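You operate a simulated robot arm through the tools that you are given. There is no shell and no other tool.

You run a simulated robot arm. Do the job below in one go: nothing can be reset, and whatever is moved stays where it is left.

Task
Put things in order on the top of the yellow platform. At the end: the grease can (marked "BEARING") from the top of the yellow platform is on the silver small mesh basket; the grey slim billet is in the blue tray; the silver round insert from the top of the yellow platform stands where the grease can stood; the white cartridge (marked "ROUGH") from the top of the yellow platform stands on top of the grey big hub; whatever was shut is shut again. Leave all else as you found it, and nothing knocked over. Set down upright: grease can.

The check looks at the end state, three seconds after you hand in, the way a careful person would. Anything else that was tipped, shoved, dropped, spilled or broken makes it a failure.

Robot
A 6-joint arm with a two-finger parallel gripper, fixed in place. Base frame: the origin is at the foot of the arm, x ahead of it, y to its left, z up; the work surface is at about z = 76. Readings come in cm, degrees, newtons and seconds.
With the tool pointing down near the work surface it reaches from about 26 to 68 cm from the base axis. Its first joint turns from -66.0 to 66.0 degrees. Payload 2.9 kg.
The TCP is the grasp point between the finger pads, 3 cm short of the fingertips. In the tool frame z runs along the fingers and y along their closing line. The gripper opens to 11 cm. The fingers are 2 cm wide and 1 cm thick; the gripper's body (4.8 by 11.2 cm) begins 5.5 cm behind the TCP.
Orientation is that of the tool frame in the base frame, as a unit quaternion [x, y, z, w]. With the fingers straight down and closing along the base's y, the tool's x points along the base's -x, its y along +y and its z along -z.

Tools
- The arm moves only by the tool arm_command. Its argument "rows" is a list of rows, each an object of numbers (a shift or turn left out is 0, a gripper value left out holds the last): "grip": the finger opening in cm, from 0 to 11; "dx", "dy", "dz": the shift along the tool's x, y, z in cm; "ax", "ay", "az": the turn, a rotation vector about the tool's x, y, z in degrees. In form: [{"grip": .., "dx": .., "dy": .., "dz": .., "ax": .., "ay": .., "az": ..}, ...]. A call has 1 to 20 rows; each row is the pose to reach, as a shift and turn from the pose commanded when the call began, along the tool's axes at that moment. Each row takes 0.2 s and may step no farther than 5 cm and 8.6 degrees from the row before; otherwise, or with a gripper value out of range, the whole call is refused. Where a pose cannot be reached the arm comes as near as it can. A force on the tool above 40 N (or 10 N above the force at the start of the call, whichever is more), or a blocked arm, ends the call early, and 0.2 s more pass. The fingers move at their own pace (about 10.8 cm/s each) and stop on an object; they squeeze with about 38 N. The grip force told is the motor's: it shows also when the fingers shut on nothing. Time passes only in rows, and 0.2 s behind the last, so rows that repeat a pose let the fingers close. The reply holds the time, the measured pose of the TCP, the force on the tool along the base axes, the opening and the grip force, in the units named above and with some noise, with the torque about the TCP (base axes, N m) and any sound that the robot's microphone picked up.
- Cameras (640 x 400 px; columns grow to the right, rows downward): "scene" is fixed at [9.04, 46.39, 136.47]; the picture's right is [-0.46, -0.89, 0.00], its down [-0.66, 0.34, -0.67] and it looks along [0.59, -0.31, -0.74] (base axes); focal length 269 px, centre (320, 200). "wrist" rides on the gripper at [7.2, 1.7, -10.3] in the tool frame; the picture's right is [-0.23, 0.97, 0.00], its down [-0.76, -0.18, -0.62] and it looks along [-0.61, -0.14, 0.78] (tool axes); focal length 222 px, centre (320, 200). There is no depth. A picture from a camera that has moved, and an enlarged one, comes with that camera's place and axes in the base frame and with its lens.
- get_image(camera): a new picture of that camera. No time passes.
- close_up(camera, box): a new picture of the part [left, top, right, bottom] of that camera's present view, enlarged. No time passes.
- sign_off(): hands the job in; it is judged then, once.

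Places have to be worked out from the pictures, the camera data and where the tool is seen. Open the gripper and draw the arm clear of the work before you hand the job in, unless the task says otherwise.

The tools are called after "Request:" as a command line: name --argument value ..., lists and objects as JSON in quotes. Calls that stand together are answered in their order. arm_command: Moves the arm, as the interface text tells. Its arguments: {"type":"object","properties":{"rows":{"type":"array","items":{"type":"object","properties":{"grip":{"type":"number"},"dx":{"type":"number"},"dy":{"type":"number"},"dz":{"type":"number"},"ax":{"type":"number"},"ay":{"type":"number"},"az":{"type":"number"}}}}},"required":["rows"]} The other tools are called the same way: get_image (camera) takes a picture; close_up (camera, box) takes an enlarged picture of a part of a camera's view; sign_off () hands the job in.

At the start:

```text
time_s: 0.0
position: [41.16, 18.24, 110.84]
ee_rot: [0.0, 1.0, 0.0, 0.0]
ft_force: [0.3, 0.5, -1.1]
torque: [-0.01, 0.01, -0.02]
width: 11.0
grip_force: 0.1
```

scene: 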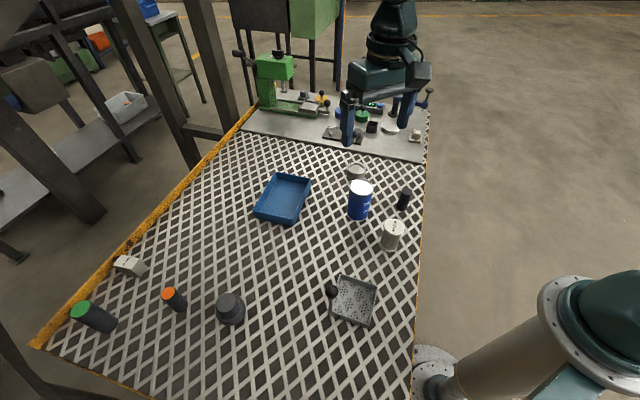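
wrist: 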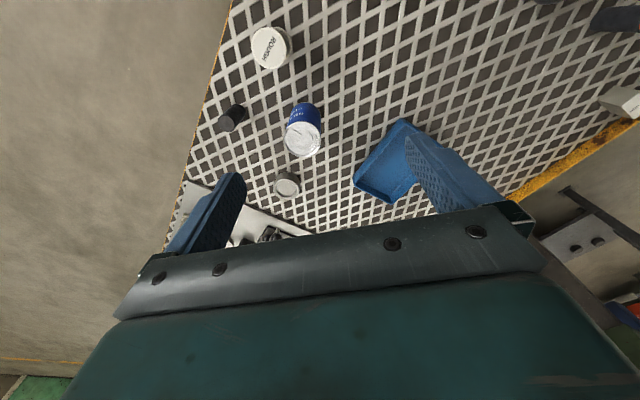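

I'll start by enlarging parts of the scene view to identify each object before moving anything.

Request:
close_up --camera "scene" --box '[240, 150, 440, 275]'

Request:
close_up --camera "scene" --box '[200, 250, 400, 375]'

Request:
close_up --camera "scene" --box '[40, 235, 240, 360]'

Request:
close_up --camera "scene" --box '[230, 40, 430, 165]'

Request:
close_up --camera "wrist" --box '[180, 0, 440, 220]'

```text
3.20 times, centred on (340, 212) of scene
camera zoom: at [9.04, 46.39, 136.47], right [-0.46, -0.89, 0.0], down [-0.66, 0.34, -0.67], along [0.59, -0.31, -0.74], focal length 860 px, centre (256, 160)
```

zoom: 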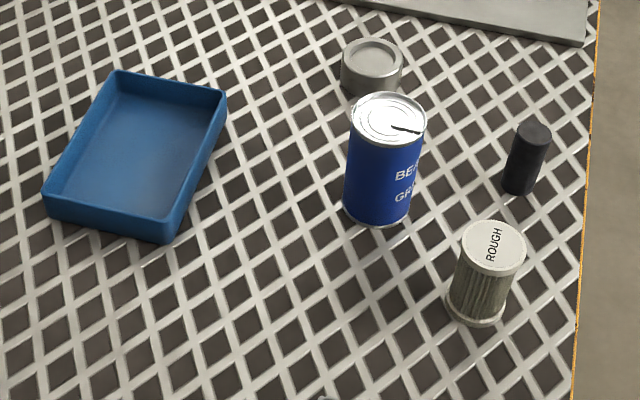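

```text
3.20 times, centred on (300, 312) of scene
camera zoom: at [9.04, 46.39, 136.47], right [-0.46, -0.89, 0.0], down [-0.66, 0.34, -0.67], along [0.59, -0.31, -0.74], focal length 860 px, centre (384, -160)
```

zoom: 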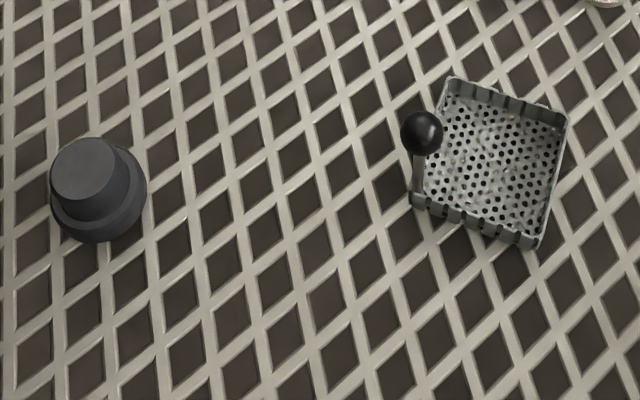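

```text
3.20 times, centred on (140, 298) of scene
camera zoom: at [9.04, 46.39, 136.47], right [-0.46, -0.89, 0.0], down [-0.66, 0.34, -0.67], along [0.59, -0.31, -0.74], focal length 860 px, centre (896, -112)
```

zoom: 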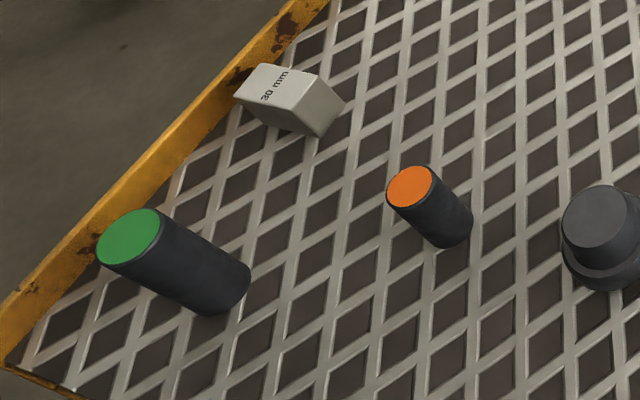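

```text
3.20 times, centred on (330, 102) of scene
camera zoom: at [9.04, 46.39, 136.47], right [-0.46, -0.89, 0.0], down [-0.66, 0.34, -0.67], along [0.59, -0.31, -0.74], focal length 860 px, centre (288, 512)
```

zoom: 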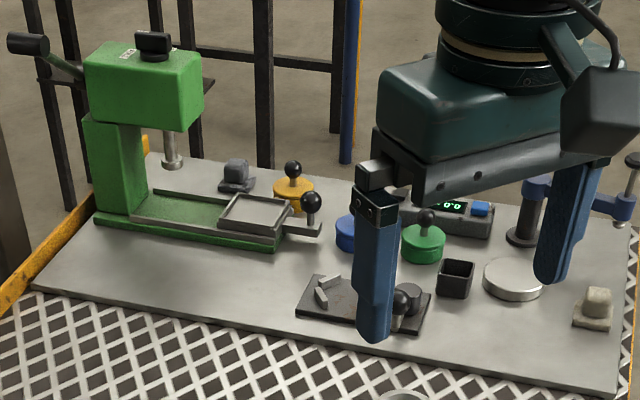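

```text
1.82 times, centred on (310, 110) of wrist
camera zoom: at [33.91, 20.17, 121.15], right [0.23, 0.97, 0.0], down [0.76, -0.18, 0.62], along [0.61, -0.14, -0.78], focal length 404 px, centre (338, 364)
```

zoom: 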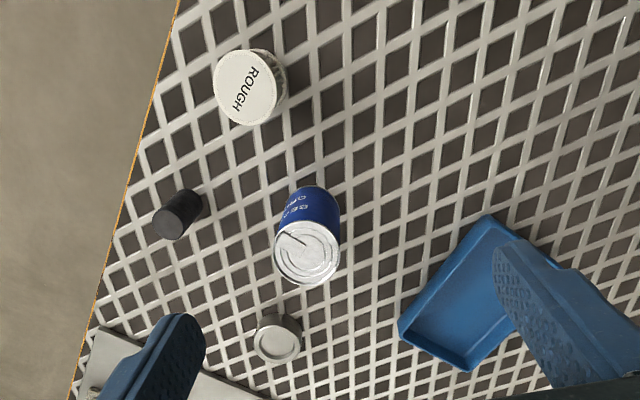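

The plain dark cylinder near (43, 1.5) looks like the slim billet, the hub is near (37, 54), and the basket with its ball post is near (26, 29). I'll zoom in further to pin down sizes and inner edges.

Request:
close_up --camera "scene" --box '[314, 265, 394, 335]'

Request:
close_up --camera "scene" --box '[200, 275, 264, 335]'

Request:
close_up --camera "scene" --box '[335, 150, 425, 255]'

Request:
close_up --camera "scene" --box '[240, 160, 325, 235]'

Request:
close_up --camera "scene" --box '[320, 85, 440, 160]'

```text
5.71 times, centred on (354, 300) of scene
camera zoom: at [9.04, 46.39, 136.47], right [-0.46, -0.89, 0.0], down [-0.66, 0.34, -0.67], along [0.59, -0.31, -0.74], focal length 1536 px, centre (126, -371)
```

zoom: 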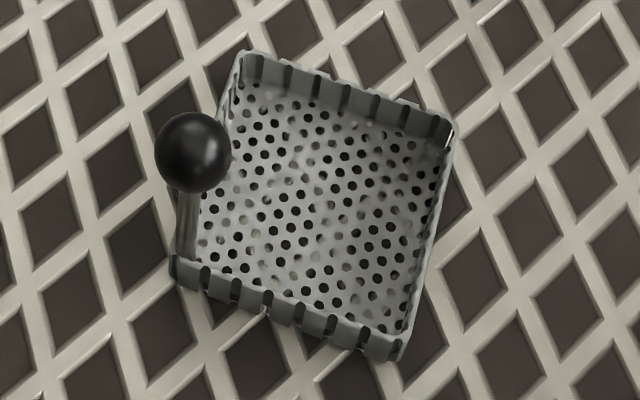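

```text
6.67 times, centred on (232, 305) of scene
camera zoom: at [9.04, 46.39, 136.47], right [-0.46, -0.89, 0.0], down [-0.66, 0.34, -0.67], along [0.59, -0.31, -0.74], focal length 1792 px, centre (907, -500)
```

zoom: 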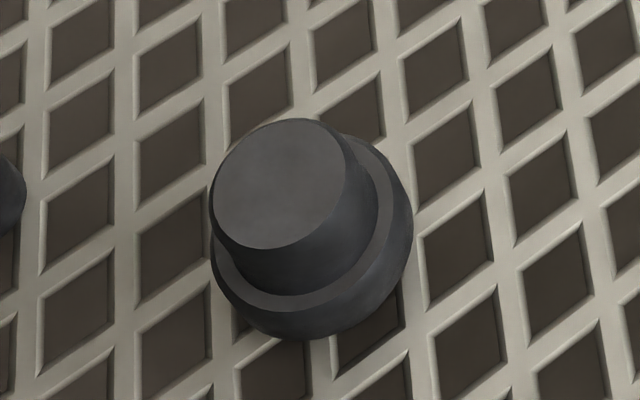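

```text
3.81 times, centred on (380, 202) of scene
camera zoom: at [9.04, 46.39, 136.47], right [-0.46, -0.89, 0.0], down [-0.66, 0.34, -0.67], along [0.59, -0.31, -0.74], focal length 1024 px, centre (91, 190)
```

zoom: 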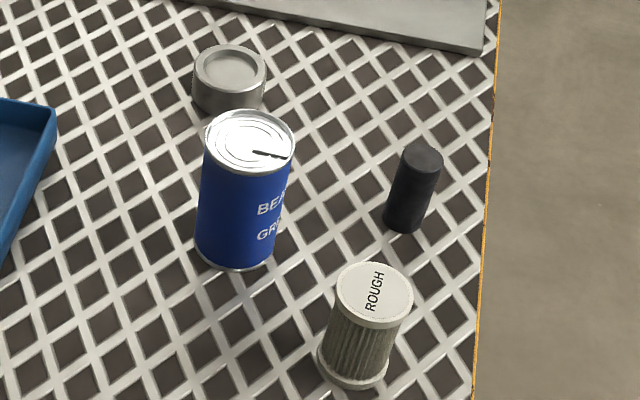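

```text
5.33 times, centred on (282, 198) of scene
camera zoom: at [9.04, 46.39, 136.47], right [-0.46, -0.89, 0.0], down [-0.66, 0.34, -0.67], along [0.59, -0.31, -0.74], focal length 1434 px, centre (520, 213)
```

zoom: 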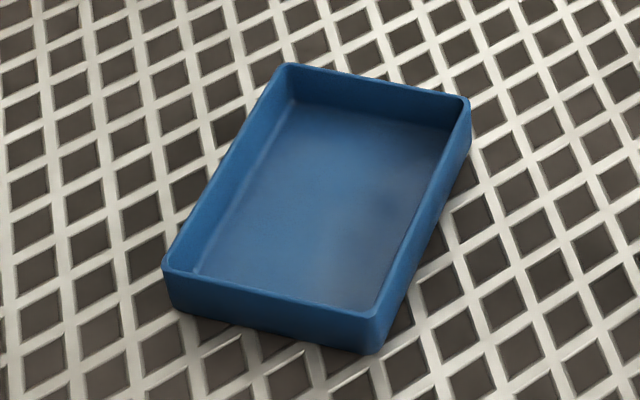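

```text
5.33 times, centred on (380, 122) of scene
camera zoom: at [9.04, 46.39, 136.47], right [-0.46, -0.89, 0.0], down [-0.66, 0.34, -0.67], along [0.59, -0.31, -0.74], focal length 1434 px, centre (0, 613)
```

zoom: 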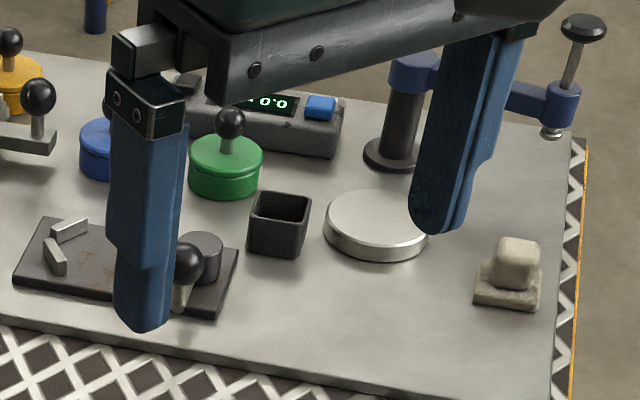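

All positions from the two cameras agree: the can is at about (47.5, 14.2), about 6 cm across and 11 cm tall. I move above it, well clear of its top, and look again with the wrist camera.

Request:
arm_command --rows '[{"grip": 11, "dx": -1.6, "dy": -1.0, "dz": 3}, {"dx": -3.2, "dy": -2.0, "dz": 6}, {"dx": -4.8, "dy": -3.0, "dz": 9}, {"dx": -6.34, "dy": -4.04, "dz": 12}, {"dx": -6.34, "dy": -4.04, "dz": 12}]'

Request:
get_image --camera "wrist"

Request:
get_image --camera "scene"

```text
time_s: 1.2
position: [47.45, 14.1, 98.67]
ee_rot: [0.0, 1.0, 0.0, 0.0]
ft_force: [0.4, 0.1, -0.1]
torque: [-0.02, 0.04, 0.04]
width: 11.01
grip_force: 0.0
```

```text
taken
camera wrist: at [40.27, 16.0, 108.88], right [0.23, 0.97, 0.0], down [0.76, -0.18, 0.62], along [0.61, -0.14, -0.78], focal length 222 px, centre (320, 200)
```

wrist: 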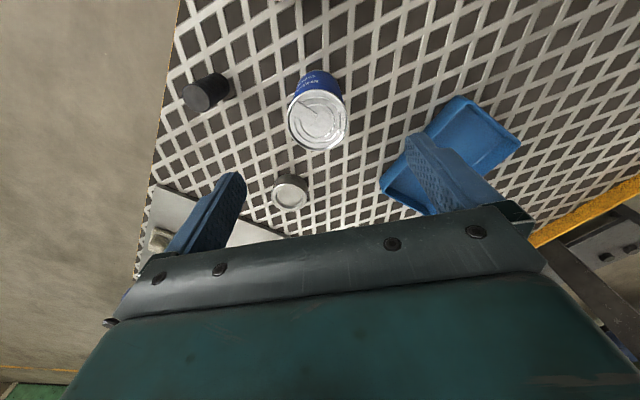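

```text
taken
```

scene: 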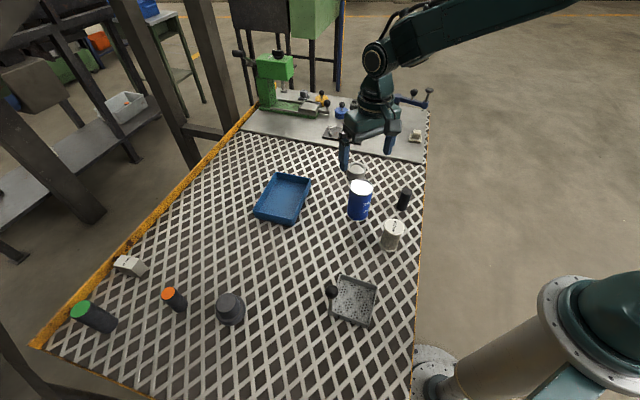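

From this height the can top comes out at (47.55, 14.1), right under the tool. I lower with the fingers open to about z 83.5 before closing.

Request:
arm_command --rows '[{"grip": 11, "dz": 4}, {"dz": 8}, {"dz": 11}, {"dz": 13.5}, {"dz": 15.3}, {"dz": 15.3}]'

Request:
get_image --camera "wrist"

Request:
close_up --camera "scene" --box '[310, 130, 420, 240]'

```text
time_s: 2.6
position: [47.42, 14.28, 83.55]
ee_rot: [0.0, 1.0, 0.001, 0.0]
ft_force: [-0.1, 0.6, 0.4]
torque: [-0.01, 0.02, 0.02]
width: 11.02
grip_force: 0.0
```

```text
taken
camera wrist: at [40.24, 16.14, 93.7], right [0.23, 0.97, 0.0], down [0.76, -0.18, 0.62], along [0.61, -0.14, -0.78], focal length 222 px, centre (320, 200)
```

wrist: 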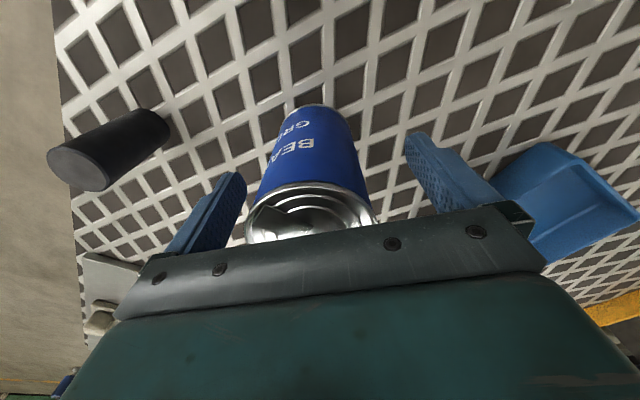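

```text
3.64 times, centred on (365, 185) of scene
camera zoom: at [9.04, 46.39, 136.47], right [-0.46, -0.89, 0.0], down [-0.66, 0.34, -0.67], along [0.59, -0.31, -0.74], focal length 978 px, centre (156, 254)
```

zoom: 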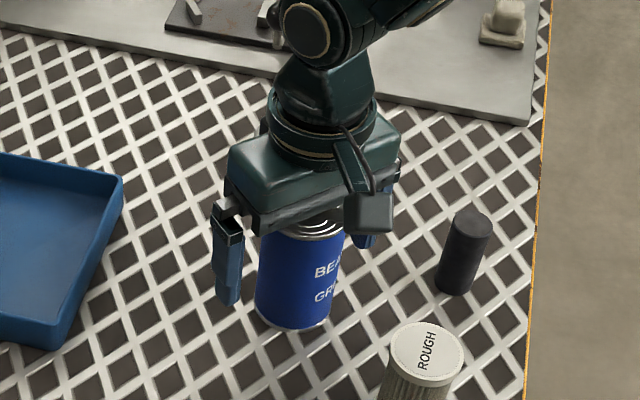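

The can sits centrally between the fingers with clearance above it. I close on it and hold.

Request:
arm_command --rows '[{"grip": 8}, {"grip": 6.6}, {"grip": 5}, {"grip": 5}, {"grip": 5}]'

```text
time_s: 3.8
position: [47.42, 14.33, 83.38]
ee_rot: [0.0, 1.0, 0.0, 0.0]
ft_force: [0.3, 0.2, 0.7]
torque: [-0.08, -0.03, -0.01]
width: 5.93
grip_force: 38.0
```

Gripped at 5.93 cm with full force. I lift it straight up.

Request:
arm_command --rows '[{"grip": 5, "dz": -1}, {"dz": -3}, {"dz": -6}, {"dz": -9}, {"dz": -12}, {"dz": -15}, {"dz": -17.5}, {"dz": -17.5}]'

```text
time_s: 5.6
position: [47.51, 14.19, 101.22]
ee_rot: [0.0, 1.0, 0.0, 0.0]
ft_force: [0.2, 0.2, -3.4]
torque: [-0.01, -0.01, -0.01]
width: 5.91
grip_force: 38.3
```

The can is held (about 3.4 N). I carry it over the basket while turning the tool 90° so the fingers and body stay clear of the ball post.

Request:
arm_command --rows '[{"grip": 5, "dx": 1.75, "dy": 1.225, "az": -7.5}, {"dx": 3.5, "dy": 2.45, "az": -15}, {"dx": 5.25, "dy": 3.675, "az": -22.5}, {"dx": 7.0, "dy": 4.9, "az": -30}, {"dx": 8.75, "dy": 6.125, "az": -37.5}, {"dx": 10.5, "dy": 7.35, "az": -45}, {"dx": 12.25, "dy": 8.575, "az": -52.5}, {"dx": 14.0, "dy": 9.8, "az": -60}, {"dx": 15.75, "dy": 11.025, "az": -67.5}, {"dx": 17.5, "dy": 12.25, "az": -75}, {"dx": 19.25, "dy": 13.475, "az": -82.5}, {"dx": 21.0, "dy": 14.7, "az": -90}, {"dx": 21.0, "dy": 14.7, "az": -90}]'

Request:
get_image --camera "wrist"

Request:
get_image --camera "scene"

```text
time_s: 8.4
position: [26.38, 28.78, 101.23]
ee_rot: [0.708, -0.706, 0.0, -0.001]
ft_force: [0.5, -0.1, -3.3]
torque: [-0.03, 0.01, -0.03]
width: 5.96
grip_force: 38.1
```

```text
taken
camera wrist: at [24.69, 21.8, 111.43], right [-0.97, 0.23, 0.0], down [0.18, 0.76, 0.62], along [0.14, 0.61, -0.78], focal length 222 px, centre (320, 200)
```

wrist: 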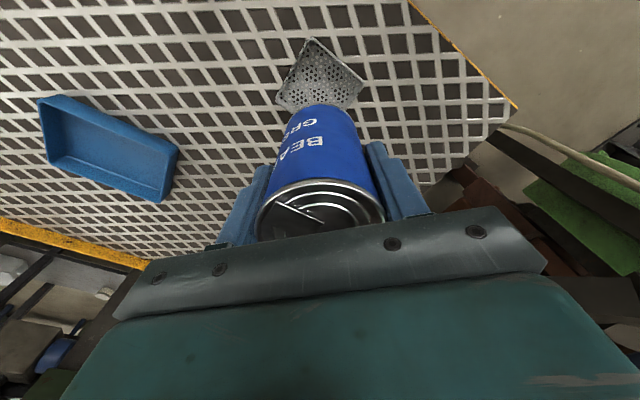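

```text
taken
```

scene: 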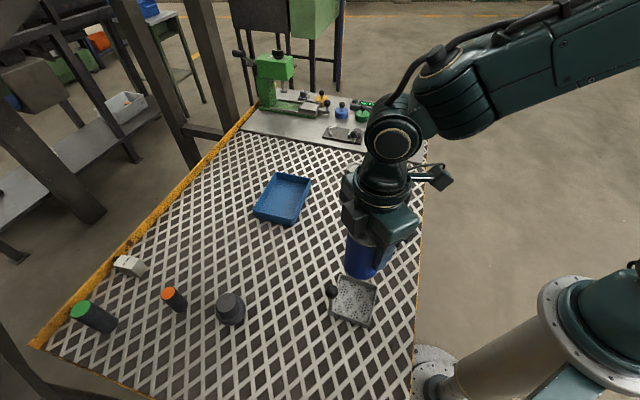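

The basket corners seen by the wrist camera match my estimate (centre about 26.5, 28.9), and the can hangs over it. I lower partway and check the gap to the ball post.

Request:
arm_command --rows '[{"grip": 5, "dx": -0.1, "dy": -0.05, "dz": 2.5}, {"dx": -0.1, "dy": -0.05, "dz": 5}, {"dx": -0.1, "dy": -0.05, "dz": 7.5}, {"dx": -0.1, "dy": -0.05, "dz": 10}, {"dx": -0.1, "dy": -0.05, "dz": 10}]'

Request:
close_up --camera "scene" --box '[300, 200, 430, 335]'

Request:
get_image --camera "wrist"

```text
time_s: 9.6
position: [26.47, 28.99, 91.21]
ee_rot: [0.707, -0.707, 0.0, -0.001]
ft_force: [-0.6, 0.2, -2.9]
torque: [0.0, 0.01, -0.03]
width: 5.93
grip_force: 37.9
```

```text
2.96 times, centred on (365, 268) of scene
camera zoom: at [9.04, 46.39, 136.47], right [-0.46, -0.89, 0.0], down [-0.66, 0.34, -0.67], along [0.59, -0.31, -0.74], focal length 796 px, centre (187, 0)
```

zoom: 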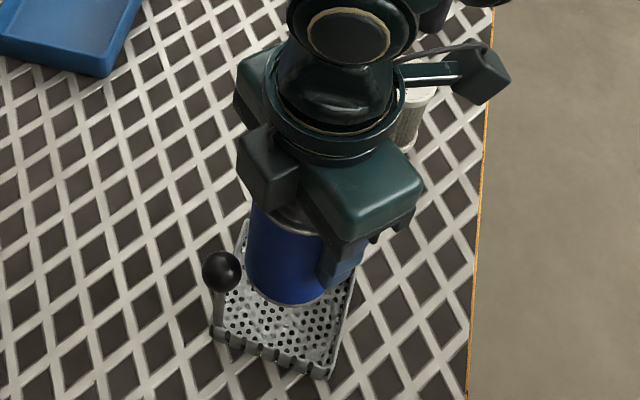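

```text
taken
camera wrist: at [24.75, 21.91, 101.41], right [-0.97, 0.23, 0.0], down [0.18, 0.76, 0.62], along [0.14, 0.61, -0.78], focal length 222 px, centre (320, 200)
```

wrist: 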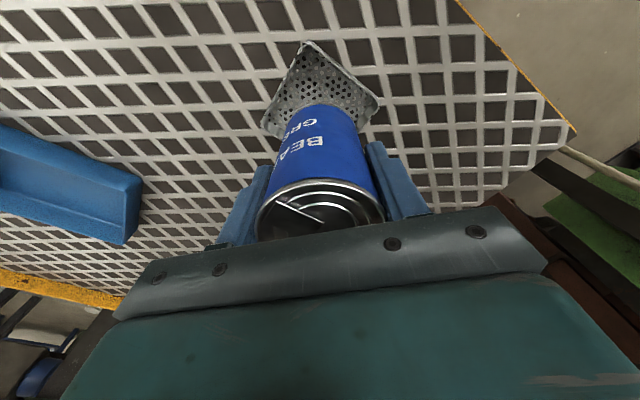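

I enlarge the wrist view to measure the basket's corners against the can from this closer range.

Request:
close_up --camera "wrist" --box '[240, 20, 400, 140]'

```text
3.33 times, centred on (320, 80) of wrist
camera zoom: at [24.75, 21.91, 101.41], right [-0.97, 0.23, 0.0], down [0.18, 0.76, 0.62], along [0.14, 0.61, -0.78], focal length 740 px, centre (320, 600)
```

zoom: 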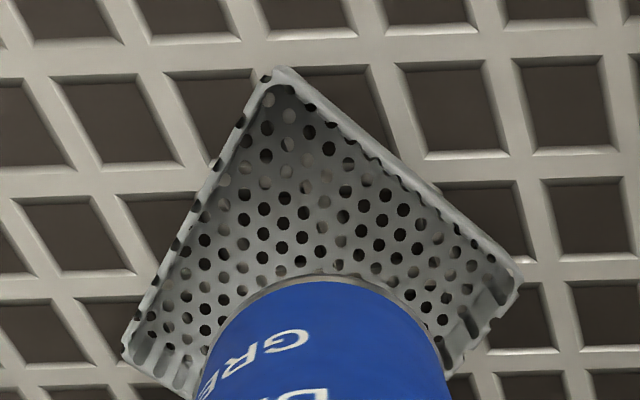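

The basket centre comes out at (26.5, 29.1) and the can is within 2 mm of it, with about 1 cm margin to each wall. I lower to just above the floor.

Request:
arm_command --rows '[{"grip": 5, "dz": 2}, {"dz": 4}, {"dz": 5.5}, {"dz": 6.2}, {"dz": 6.5}, {"dz": 6.5}]'

```text
time_s: 11.0
position: [26.54, 29.03, 84.61]
ee_rot: [-0.707, 0.707, -0.001, 0.001]
ft_force: [0.8, -0.2, -3.2]
torque: [0.0, 0.01, 0.02]
width: 5.95
grip_force: 37.7
```

Still hanging free at z 84.6, so I creep down in 1 mm steps to feel the floor.

Request:
arm_command --rows '[{"grip": 5, "dz": 0.1}, {"dz": 0.2}, {"dz": 0.3}, {"dz": 0.3}]'

Request:
close_up --camera "scene" --box '[300, 240, 400, 340]'

```text
time_s: 12.0
position: [26.45, 28.98, 84.26]
ee_rot: [-0.707, 0.707, 0.0, 0.0]
ft_force: [-0.2, -0.3, -3.4]
torque: [0.01, 0.0, -0.02]
width: 5.93
grip_force: 38.4
```

```text
4.00 times, centred on (350, 290) of scene
camera zoom: at [9.04, 46.39, 136.47], right [-0.46, -0.89, 0.0], down [-0.66, 0.34, -0.67], along [0.59, -0.31, -0.74], focal length 1075 px, centre (200, -160)
```

zoom: 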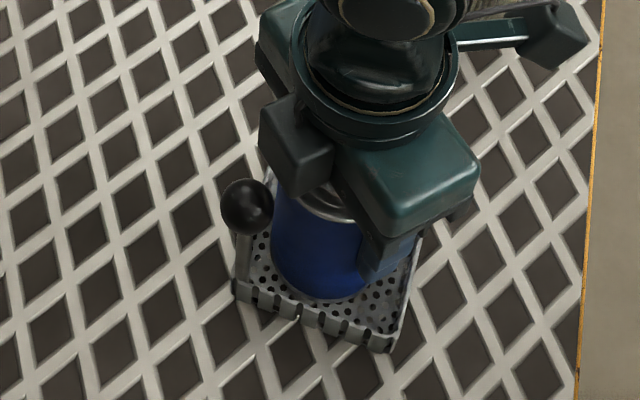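

No contact yet at z 84.25. I keep creeping down.

Request:
arm_command --rows '[{"grip": 5, "dz": 0.1}, {"dz": 0.2}, {"dz": 0.2}]'

```text
time_s: 12.8
position: [26.45, 29.15, 84.26]
ee_rot: [-0.707, 0.707, 0.0, -0.001]
ft_force: [0.2, -0.1, -2.7]
torque: [-0.01, -0.01, -0.01]
width: 5.92
grip_force: 38.3
```

The upward load may just be starting to shift; I go a little further.

Request:
arm_command --rows '[{"grip": 5, "dz": 0.1}, {"dz": 0.1}]'

```text
time_s: 13.4
position: [26.43, 29.1, 84.04]
ee_rot: [0.707, -0.707, 0.001, 0.0]
ft_force: [0.1, -0.7, -3.1]
torque: [0.0, 0.02, 0.0]
width: 5.94
grip_force: 38.3
```

Request:
arm_command --rows '[{"grip": 5, "dz": 0.1}, {"dz": 0.2}, {"dz": 0.2}]'

```text
time_s: 14.2
position: [26.48, 28.99, 83.96]
ee_rot: [0.707, -0.707, 0.0, -0.001]
ft_force: [-7.1, -3.5, 29.2]
torque: [-0.02, 0.6, 0.06]
width: 5.96
grip_force: 38.5
```

Contact: 29 N upward, so the can is on the floor. I ease back slightly to take off the push, then check before releasing.

Request:
arm_command --rows '[{"grip": 5, "dz": -0.1}, {"dz": -0.1}]'

```text
time_s: 14.8
position: [26.39, 29.19, 83.93]
ee_rot: [-0.707, 0.707, 0.0, 0.0]
ft_force: [-2.4, 2.4, 6.3]
torque: [0.28, 0.11, 0.11]
width: 5.96
grip_force: 38.3
```

Only light contact remains, so I open the fingers gradually.

Request:
arm_command --rows '[{"grip": 6.2}, {"grip": 6.6}, {"grip": 7.2}, {"grip": 8}, {"grip": 8.5}, {"grip": 8.5}]'

Request:
get_image --camera "wrist"

Request:
close_up --camera "scene" --box '[300, 240, 400, 340]'

```text
time_s: 16.2
position: [26.46, 29.05, 83.92]
ee_rot: [-0.707, 0.707, 0.0, 0.0]
ft_force: [-1.2, 0.0, 0.1]
torque: [0.02, 0.0, 0.02]
width: 8.49
grip_force: 0.0
```

```text
taken
camera wrist: at [24.88, 22.01, 94.15], right [-0.97, 0.23, 0.0], down [0.18, 0.76, 0.62], along [0.14, 0.61, -0.78], focal length 222 px, centre (320, 200)
```

wrist: 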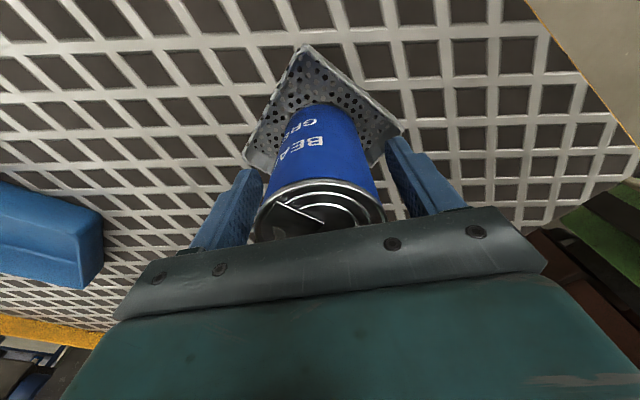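

```text
4.00 times, centred on (350, 290) of scene
camera zoom: at [9.04, 46.39, 136.47], right [-0.46, -0.89, 0.0], down [-0.66, 0.34, -0.67], along [0.59, -0.31, -0.74], focal length 1075 px, centre (200, -160)
```

zoom: 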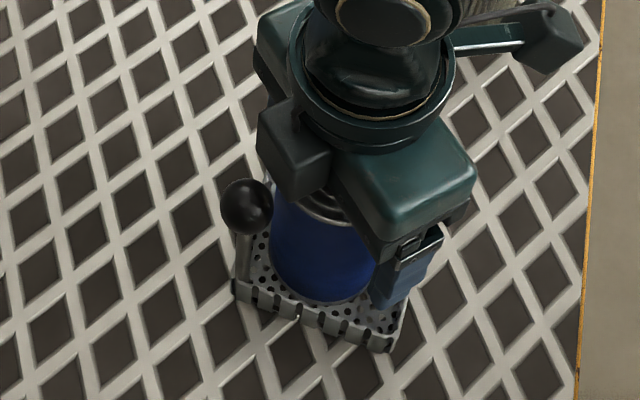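

The can stands upright in the basket with the fingers clear on both sides. I rise straight up.

Request:
arm_command --rows '[{"grip": 8.5, "dz": -2}, {"dz": -5}, {"dz": -9}, {"dz": -13}, {"dz": -17}, {"dz": -17}]'

Request:
get_image --camera "scene"

Request:
get_image --camera "wrist"

```text
time_s: 17.6
position: [26.6, 29.15, 100.91]
ee_rot: [0.707, -0.707, 0.0, 0.0]
ft_force: [0.2, 0.1, -0.6]
torque: [0.0, -0.04, 0.02]
width: 8.49
grip_force: 0.1
```

```text
taken
```

scene: 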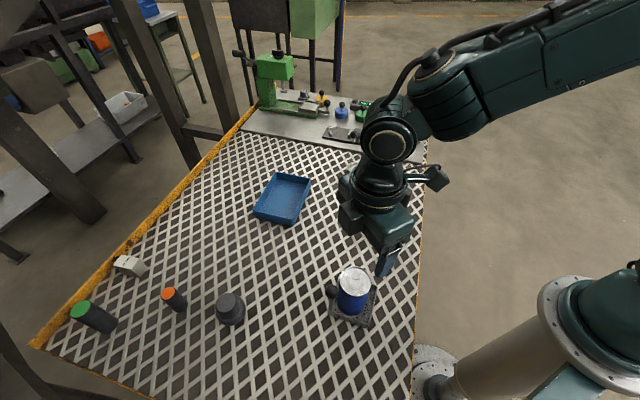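

```text
taken
camera wrist: at [24.94, 22.11, 111.18], right [-0.97, 0.23, 0.0], down [0.18, 0.76, 0.62], along [0.14, 0.61, -0.78], focal length 222 px, centre (320, 200)
```

wrist: 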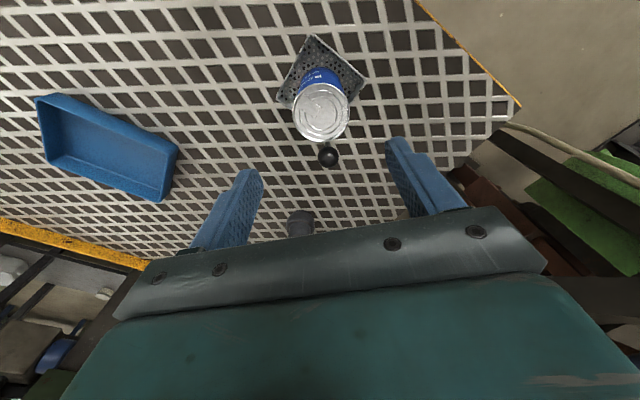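

The can stands upright inside the basket, clear of the ball post. Next I go above the silver insert at about (62, 5.6), turning the tool back.

Request:
arm_command --rows '[{"grip": 11, "dx": 1.95, "dy": -2.96, "dz": 0, "az": 7.5}, {"dx": 3.9, "dy": -5.92, "dz": 0, "az": 15}, {"dx": 5.85, "dy": -8.87, "dz": 0, "az": 22.5}, {"dx": 7.8, "dy": -11.83, "dz": 0, "az": 30}, {"dx": 9.75, "dy": -14.79, "dz": 0, "az": 37.5}, {"dx": 11.7, "dy": -17.75, "dz": 0, "az": 45}, {"dx": 13.65, "dy": -20.7, "dz": 0.5, "az": 52.5}, {"dx": 15.6, "dy": -23.66, "dz": 1, "az": 60}, {"dx": 17.55, "dy": -26.62, "dz": 2, "az": 67.5}, {"dx": 19.5, "dy": -29.58, "dz": 3, "az": 75}, {"dx": 21.45, "dy": -32.54, "dz": 4, "az": 82.5}, {"dx": 23.4, "dy": -35.5, "dz": 5, "az": 90}, {"dx": 23.4, "dy": -35.5, "dz": 5, "az": 90}]'

Request:
get_image --camera "wrist"

Request:
close_up --camera "scene" --box '[300, 140, 440, 330]'

```text
time_s: 20.4
position: [61.94, 5.64, 95.9]
ee_rot: [0.001, 1.0, 0.0, 0.0]
ft_force: [0.0, -0.1, 0.3]
torque: [0.05, 0.04, -0.02]
width: 11.0
grip_force: 0.0
```

```text
taken
camera wrist: at [54.81, 7.52, 106.11], right [0.23, 0.97, 0.0], down [0.76, -0.18, 0.62], along [0.61, -0.14, -0.78], focal length 222 px, centre (320, 200)
```

wrist: 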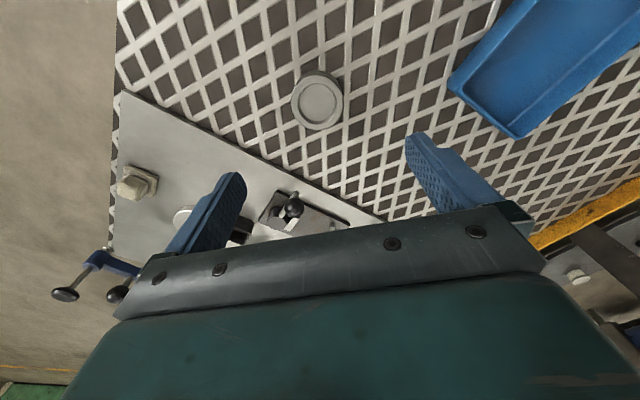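

```text
2.11 times, centred on (370, 235) of scene
camera zoom: at [9.04, 46.38, 136.47], right [-0.46, -0.89, 0.0], down [-0.66, 0.34, -0.67], along [0.59, -0.31, -0.74], focal length 566 px, centre (215, 126)
```

zoom: 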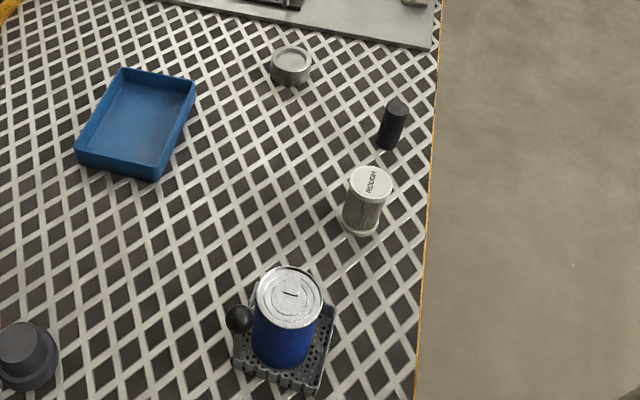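

I enlarge the wrist view to fix the insert's centre and height.

Request:
close_up --camera "wrist" --box '[260, 50, 380, 150]'

Request:
close_up --camera "scene" --box '[325, 145, 395, 200]'

```text
4.00 times, centred on (320, 100) of wrist
camera zoom: at [54.81, 7.52, 106.11], right [0.23, 0.97, 0.0], down [0.76, -0.18, 0.62], along [0.61, -0.14, -0.78], focal length 888 px, centre (320, 600)
```

zoom: 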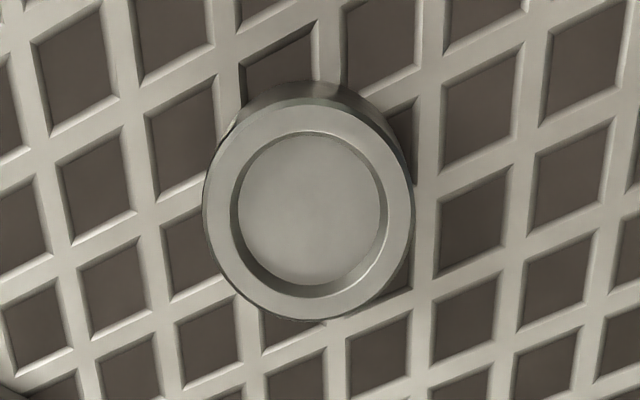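

```text
7.27 times, centred on (360, 172) of scene
camera zoom: at [9.04, 46.38, 136.47], right [-0.46, -0.89, 0.0], down [-0.66, 0.34, -0.67], along [0.59, -0.31, -0.74], focal length 1955 px, centre (29, 400)
```

zoom: 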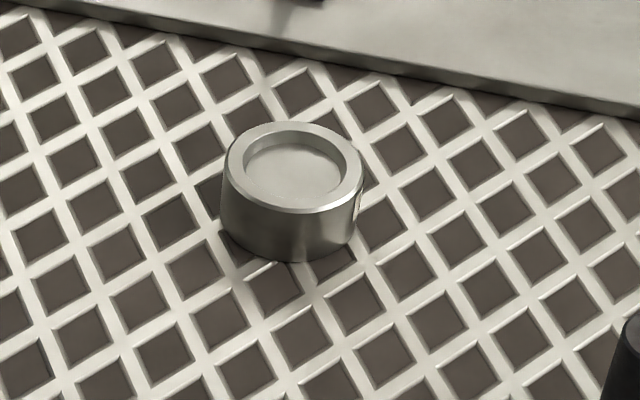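

The insert is 6.1 cm across, 2.9 cm tall, centred at (61.9, 5.6), directly under the tool. I lower with the fingers fully open to z 79.6, so the tips stay about 6 mm above the surface.

Request:
arm_command --rows '[{"grip": 11, "dz": 4}, {"dz": 8}, {"dz": 12}, {"dz": 14.5}, {"dz": 15.8}, {"dz": 16.34}, {"dz": 16.34}]'

Request:
get_image --camera "wrist"

Request:
close_up --camera "scene" --box '[310, 110, 420, 210]'

```text
time_s: 22.0
position: [61.9, 5.5, 79.53]
ee_rot: [0.0, 1.0, 0.0, 0.0]
ft_force: [-0.7, -0.1, 1.1]
torque: [0.0, 0.03, 0.01]
width: 11.0
grip_force: 0.0
```

```text
taken
camera wrist: at [54.78, 7.55, 89.83], right [0.23, 0.97, 0.0], down [0.76, -0.18, 0.62], along [0.61, -0.14, -0.78], focal length 222 px, centre (320, 200)
```

wrist: 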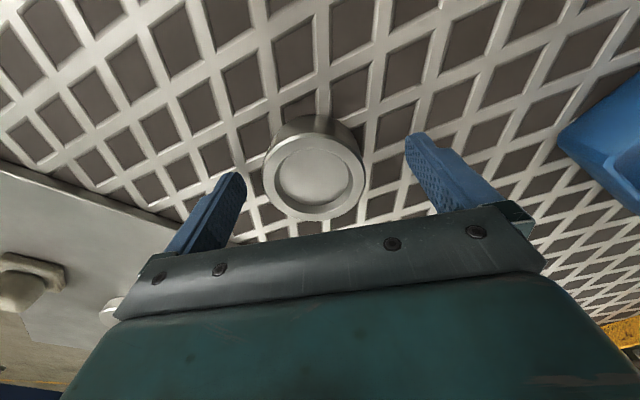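

```text
4.00 times, centred on (365, 160) of scene
camera zoom: at [9.04, 46.39, 136.47], right [-0.46, -0.89, 0.0], down [-0.66, 0.34, -0.67], along [0.59, -0.31, -0.74], focal length 1075 px, centre (140, 360)
```

zoom: 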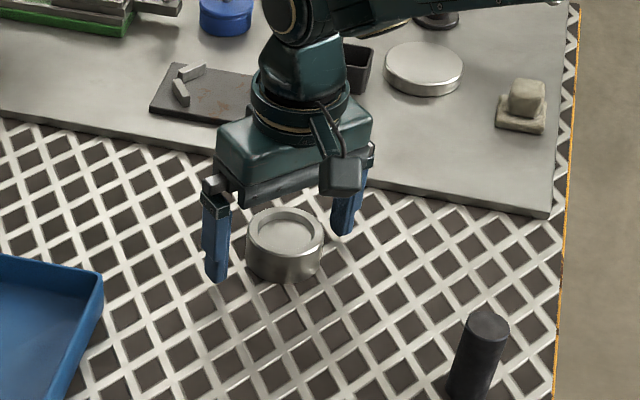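

The insert is between the fingers with room on both sides. I close on it.

Request:
arm_command --rows '[{"grip": 8}, {"grip": 6.8}, {"grip": 5}, {"grip": 5}, {"grip": 5}]'

```text
time_s: 23.2
position: [62.05, 5.71, 79.68]
ee_rot: [0.0, 1.0, 0.0, 0.0]
ft_force: [0.6, -2.5, 0.1]
torque: [-0.1, 0.01, 0.01]
width: 6.15
grip_force: 37.6
```

Gripped at 6.15 cm. I lift it gently and check the load.

Request:
arm_command --rows '[{"grip": 5, "dz": -0.7}, {"dz": -2}, {"dz": -4}, {"dz": -6}, {"dz": -8}, {"dz": -8}]'

Request:
get_image --camera "wrist"

```text
time_s: 24.6
position: [61.93, 5.51, 87.59]
ee_rot: [0.0, 1.0, 0.0, -0.001]
ft_force: [0.4, 0.2, -6.4]
torque: [0.02, 0.0, 0.02]
width: 6.11
grip_force: 37.7
```

```text
taken
camera wrist: at [54.8, 7.48, 97.77], right [0.23, 0.97, 0.0], down [0.76, -0.18, 0.62], along [0.61, -0.14, -0.78], focal length 222 px, centre (320, 200)
```

wrist: 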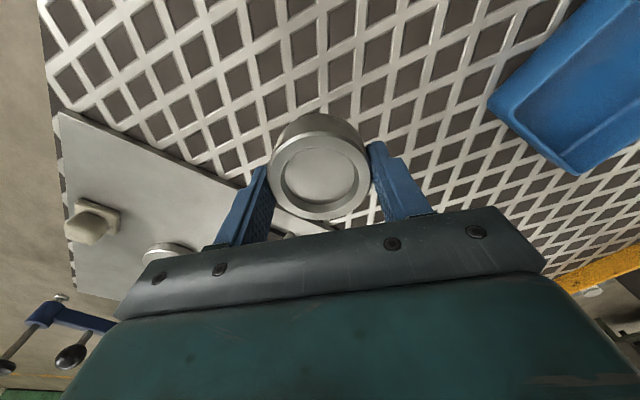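

The insert is held level (6.4 N). I carry it to the can's old spot at (47.5, 14.2), staying above everything.

Request:
arm_command --rows '[{"grip": 5, "dx": 1.0, "dy": 0.6}, {"dx": 3.0, "dy": 1.8}, {"dx": 5.2, "dy": 3.1}, {"dx": 7.6, "dy": 4.5}, {"dx": 10.0, "dy": 5.95}, {"dx": 12.2, "dy": 7.25}, {"dx": 13.7, "dy": 8.15}, {"dx": 14.45, "dy": 8.6}, {"dx": 14.45, "dy": 8.6}]'

Request:
get_image --camera "wrist"

Request:
get_image --camera "scene"

```text
time_s: 26.6
position: [47.42, 14.12, 87.67]
ee_rot: [0.0, 1.0, 0.0, 0.0]
ft_force: [0.0, 0.8, -6.8]
torque: [-0.05, 0.03, 0.01]
width: 6.16
grip_force: 37.0
```

```text
taken
camera wrist: at [40.34, 16.07, 97.81], right [0.23, 0.97, 0.0], down [0.76, -0.18, 0.62], along [0.61, -0.14, -0.78], focal length 222 px, centre (320, 200)
```

wrist: 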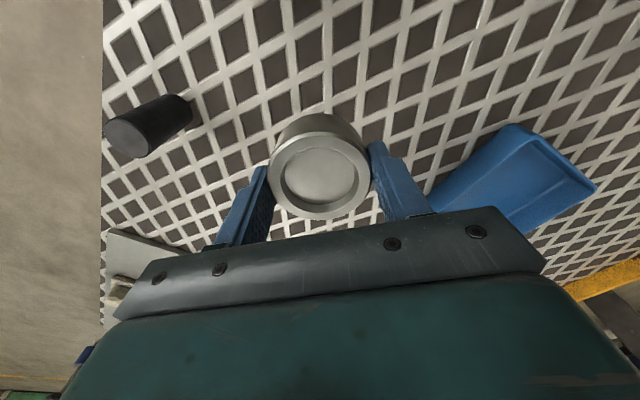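

```text
taken
```

scene: 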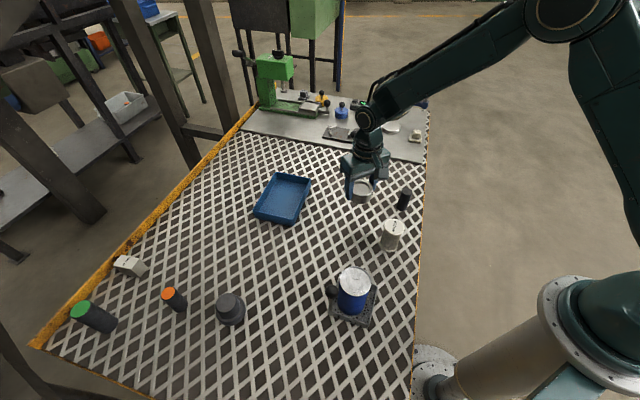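

Positioned over the can's old spot. I lower to just above the pick height.

Request:
arm_command --rows '[{"grip": 5, "dz": 2}, {"dz": 4}, {"dz": 6}, {"dz": 7.2}, {"dz": 7.7}, {"dz": 7.85}, {"dz": 7.85}]'

```text
time_s: 28.2
position: [47.5, 14.14, 79.64]
ee_rot: [0.0, 1.0, 0.0, 0.0]
ft_force: [1.6, 1.3, -3.2]
torque: [0.01, 0.04, -0.01]
width: 6.13
grip_force: 38.3
```

The load has dropped from 6.6 to 3.2 N, so it is just touching. One more millimetre.

Request:
arm_command --rows '[{"grip": 5, "dz": 0.05}, {"dz": 0.1}, {"dz": 0.1}]'

```text
time_s: 29.0
position: [47.45, 14.35, 79.7]
ee_rot: [-0.001, 1.0, 0.0, 0.0]
ft_force: [0.4, -3.9, 4.9]
torque: [0.0, 0.26, 0.09]
width: 6.15
grip_force: 38.0
```

Now the surface carries it (net 5 N up). I open the fingers gradually.

Request:
arm_command --rows '[{"grip": 6.4}, {"grip": 6.8}, {"grip": 7.6}, {"grip": 9}, {"grip": 10}, {"grip": 10}]'

Request:
get_image --camera "wrist"

Request:
close_up --camera "scene" --box '[310, 140, 430, 260]'

```text
time_s: 30.4
position: [47.4, 14.32, 79.58]
ee_rot: [0.0, 1.0, 0.0, 0.0]
ft_force: [0.4, 0.5, 0.0]
torque: [0.0, 0.0, 0.0]
width: 10.03
grip_force: 0.0
```

```text
taken
camera wrist: at [40.31, 16.15, 89.82], right [0.23, 0.97, 0.0], down [0.76, -0.18, 0.62], along [0.61, -0.14, -0.78], focal length 222 px, centre (320, 200)
```

wrist: 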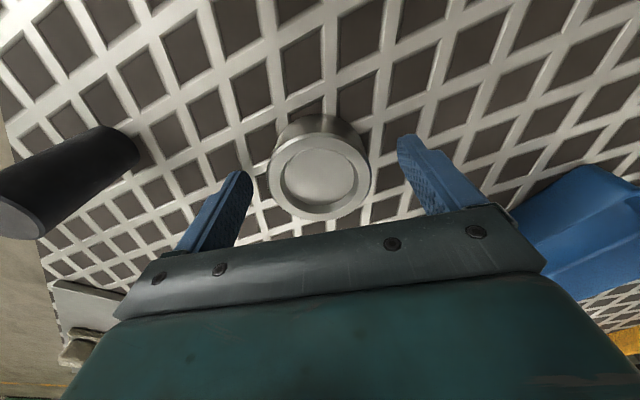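

```text
3.33 times, centred on (370, 200) of scene
camera zoom: at [9.04, 46.39, 136.47], right [-0.46, -0.89, 0.0], down [-0.66, 0.34, -0.67], along [0.59, -0.31, -0.74], focal length 896 px, centre (153, 200)
```

zoom: 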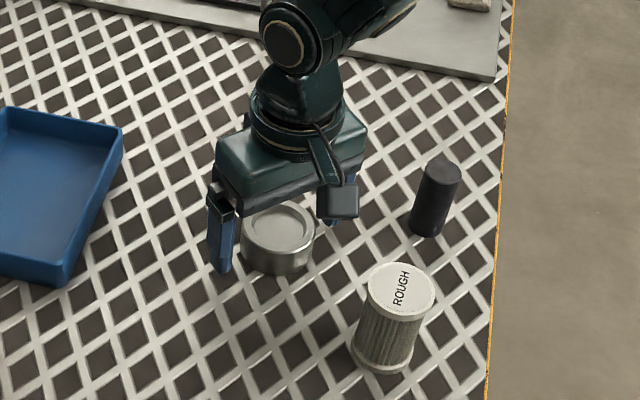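

The insert stands flat where the can was. I rise straight up and look down at it and the billet.

Request:
arm_command --rows '[{"grip": 10, "dz": -2}, {"dz": -5}, {"dz": -9}, {"dz": -13}, {"dz": -16}, {"dz": -16}]'

Request:
get_image --camera "wrist"

Request:
close_up --camera "scene" --box '[310, 140, 430, 260]'

```text
time_s: 31.8
position: [47.53, 14.22, 95.76]
ee_rot: [0.0, 1.0, 0.001, 0.001]
ft_force: [1.0, -0.2, 0.6]
torque: [-0.03, 0.02, 0.0]
width: 9.99
grip_force: 0.0
```

```text
taken
camera wrist: at [40.37, 16.16, 105.99], right [0.23, 0.97, 0.0], down [0.76, -0.18, 0.62], along [0.61, -0.14, -0.78], focal length 222 px, centre (320, 200)
```

wrist: 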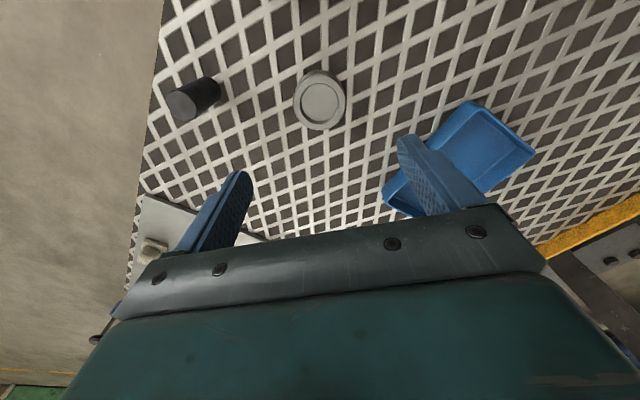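

```text
3.33 times, centred on (370, 200) of scene
camera zoom: at [9.04, 46.39, 136.47], right [-0.46, -0.89, 0.0], down [-0.66, 0.34, -0.67], along [0.59, -0.31, -0.74], focal length 896 px, centre (153, 200)
```

zoom: 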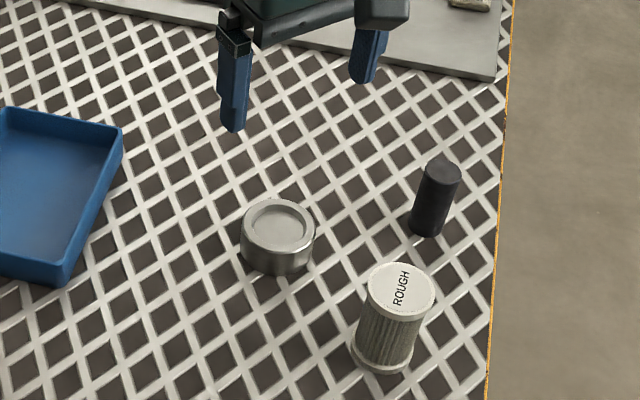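

I zoom in on the insert to verify its position against the can's recorded spot.

Request:
close_up --camera "wrist" --box '[260, 50, 380, 150]'

Request:
close_up --camera "wrist" --box '[140, 50, 260, 150]'

```text
4.00 times, centred on (320, 100) of wrist
camera zoom: at [40.37, 16.16, 105.99], right [0.23, 0.97, 0.0], down [0.76, -0.18, 0.62], along [0.61, -0.14, -0.78], focal length 888 px, centre (320, 600)
```

zoom: 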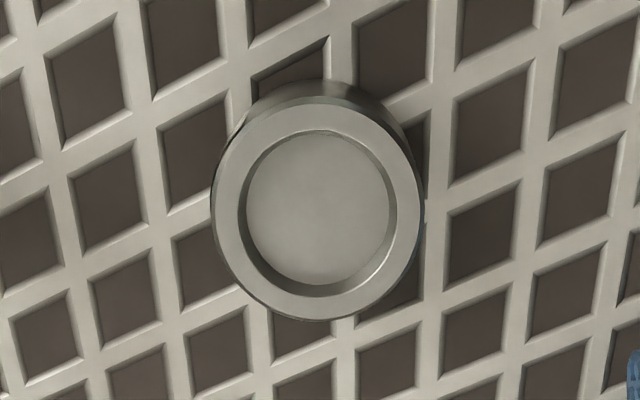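

```text
4.00 times, centred on (200, 100) of wrist
camera zoom: at [40.37, 16.16, 105.99], right [0.23, 0.97, 0.0], down [0.76, -0.18, 0.62], along [0.61, -0.14, -0.78], focal length 888 px, centre (800, 600)
```

zoom: 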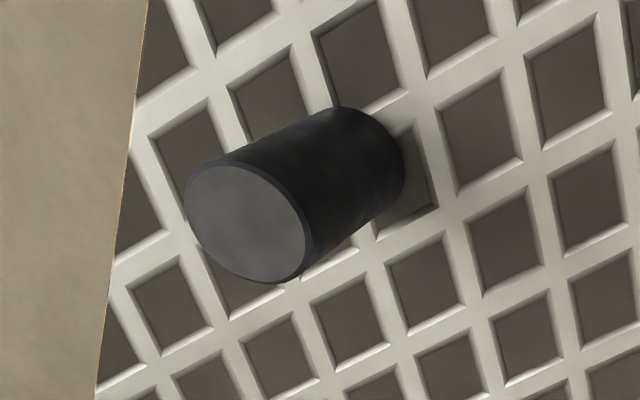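

To compare like with like, I take the exact same scene crop as at the start, where the can's base was visible against the mesh.

Request:
close_up --camera "scene" --box '[240, 150, 440, 275]'

Request:
close_up --camera "scene" --box '[335, 150, 425, 255]'

```text
3.20 times, centred on (340, 212) of scene
camera zoom: at [9.04, 46.39, 136.47], right [-0.46, -0.89, 0.0], down [-0.66, 0.34, -0.67], along [0.59, -0.31, -0.74], focal length 860 px, centre (256, 160)
```

zoom: 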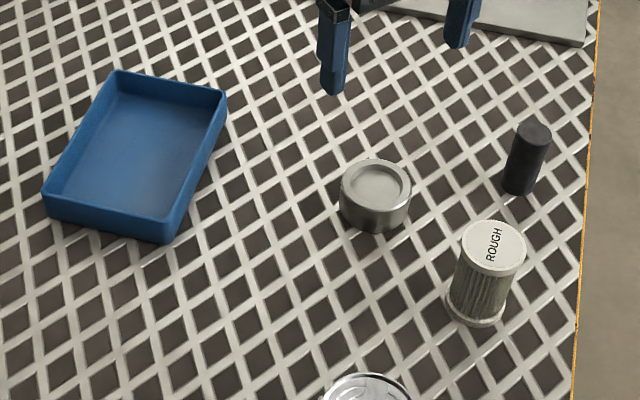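

```text
3.81 times, centred on (380, 202) of scene
camera zoom: at [9.04, 46.39, 136.47], right [-0.46, -0.89, 0.0], down [-0.66, 0.34, -0.67], along [0.59, -0.31, -0.74], focal length 1024 px, centre (91, 190)
```

zoom: 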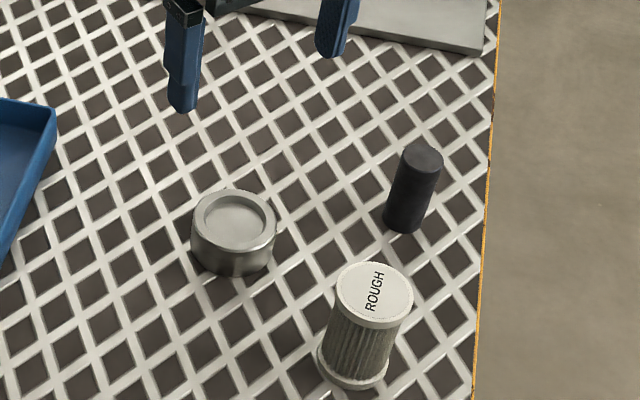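

The insert's base covers the can's old footprint to within about 3 mm. Next is the billet, which I put at (43.4, 1.45), 3 cm across and about 7.4 cm tall; I move above it and look.

Request:
arm_command --rows '[{"grip": 8, "dx": 1.05, "dy": -3.2}, {"dx": 2.1, "dy": -6.4}, {"dx": 3.15, "dy": -9.6}, {"dx": 4.2, "dy": -12.75}, {"dx": 4.2, "dy": -12.75, "dz": 3}, {"dx": 4.2, "dy": -12.75, "dz": 3}]'

Request:
get_image --camera "wrist"

Request:
close_up --camera "wrist" --box '[250, 50, 390, 160]'

Request:
close_up --camera "scene" --box '[340, 110, 440, 220]'

```text
time_s: 33.2
position: [43.38, 1.49, 92.79]
ee_rot: [-0.001, 1.0, 0.001, 0.0]
ft_force: [0.0, 0.0, -0.6]
torque: [0.0, 0.04, 0.01]
width: 7.98
grip_force: 0.1
```

```text
taken
camera wrist: at [36.14, 3.35, 103.01], right [0.23, 0.97, 0.0], down [0.76, -0.18, 0.62], along [0.61, -0.14, -0.78], focal length 222 px, centre (320, 200)
```

wrist: 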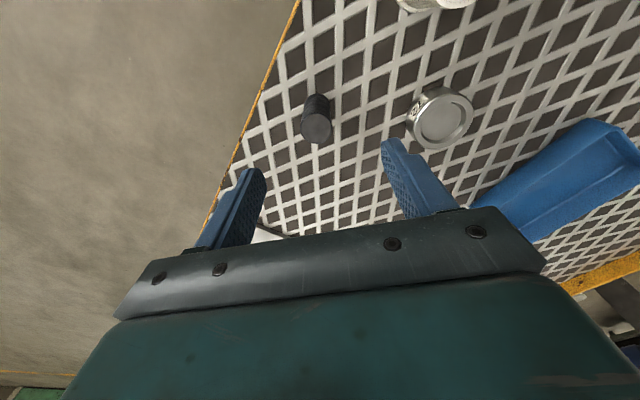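

```text
3.64 times, centred on (320, 105) of wrist
camera zoom: at [36.14, 3.35, 103.01], right [0.23, 0.97, 0.0], down [0.76, -0.18, 0.62], along [0.61, -0.14, -0.78], focal length 808 px, centre (320, 546)
```

zoom: 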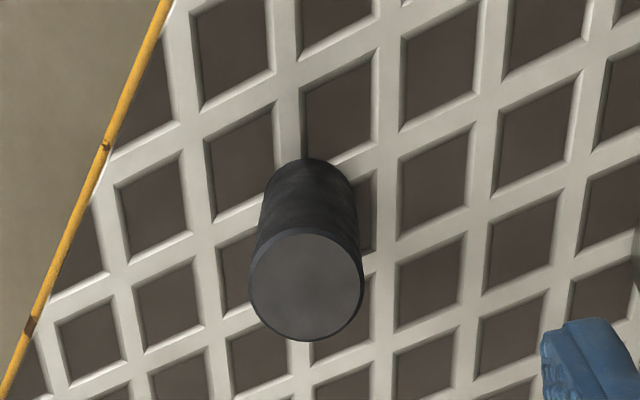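

```text
3.64 times, centred on (390, 165) of scene
camera zoom: at [9.04, 46.38, 136.47], right [-0.46, -0.89, 0.0], down [-0.66, 0.34, -0.67], along [0.59, -0.31, -0.74], focal length 978 px, centre (66, 327)
```

zoom: 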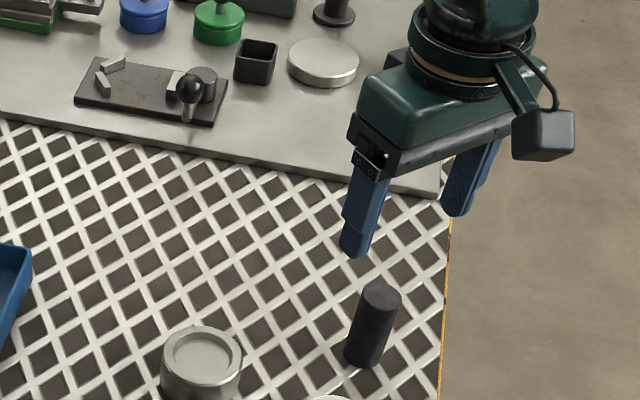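

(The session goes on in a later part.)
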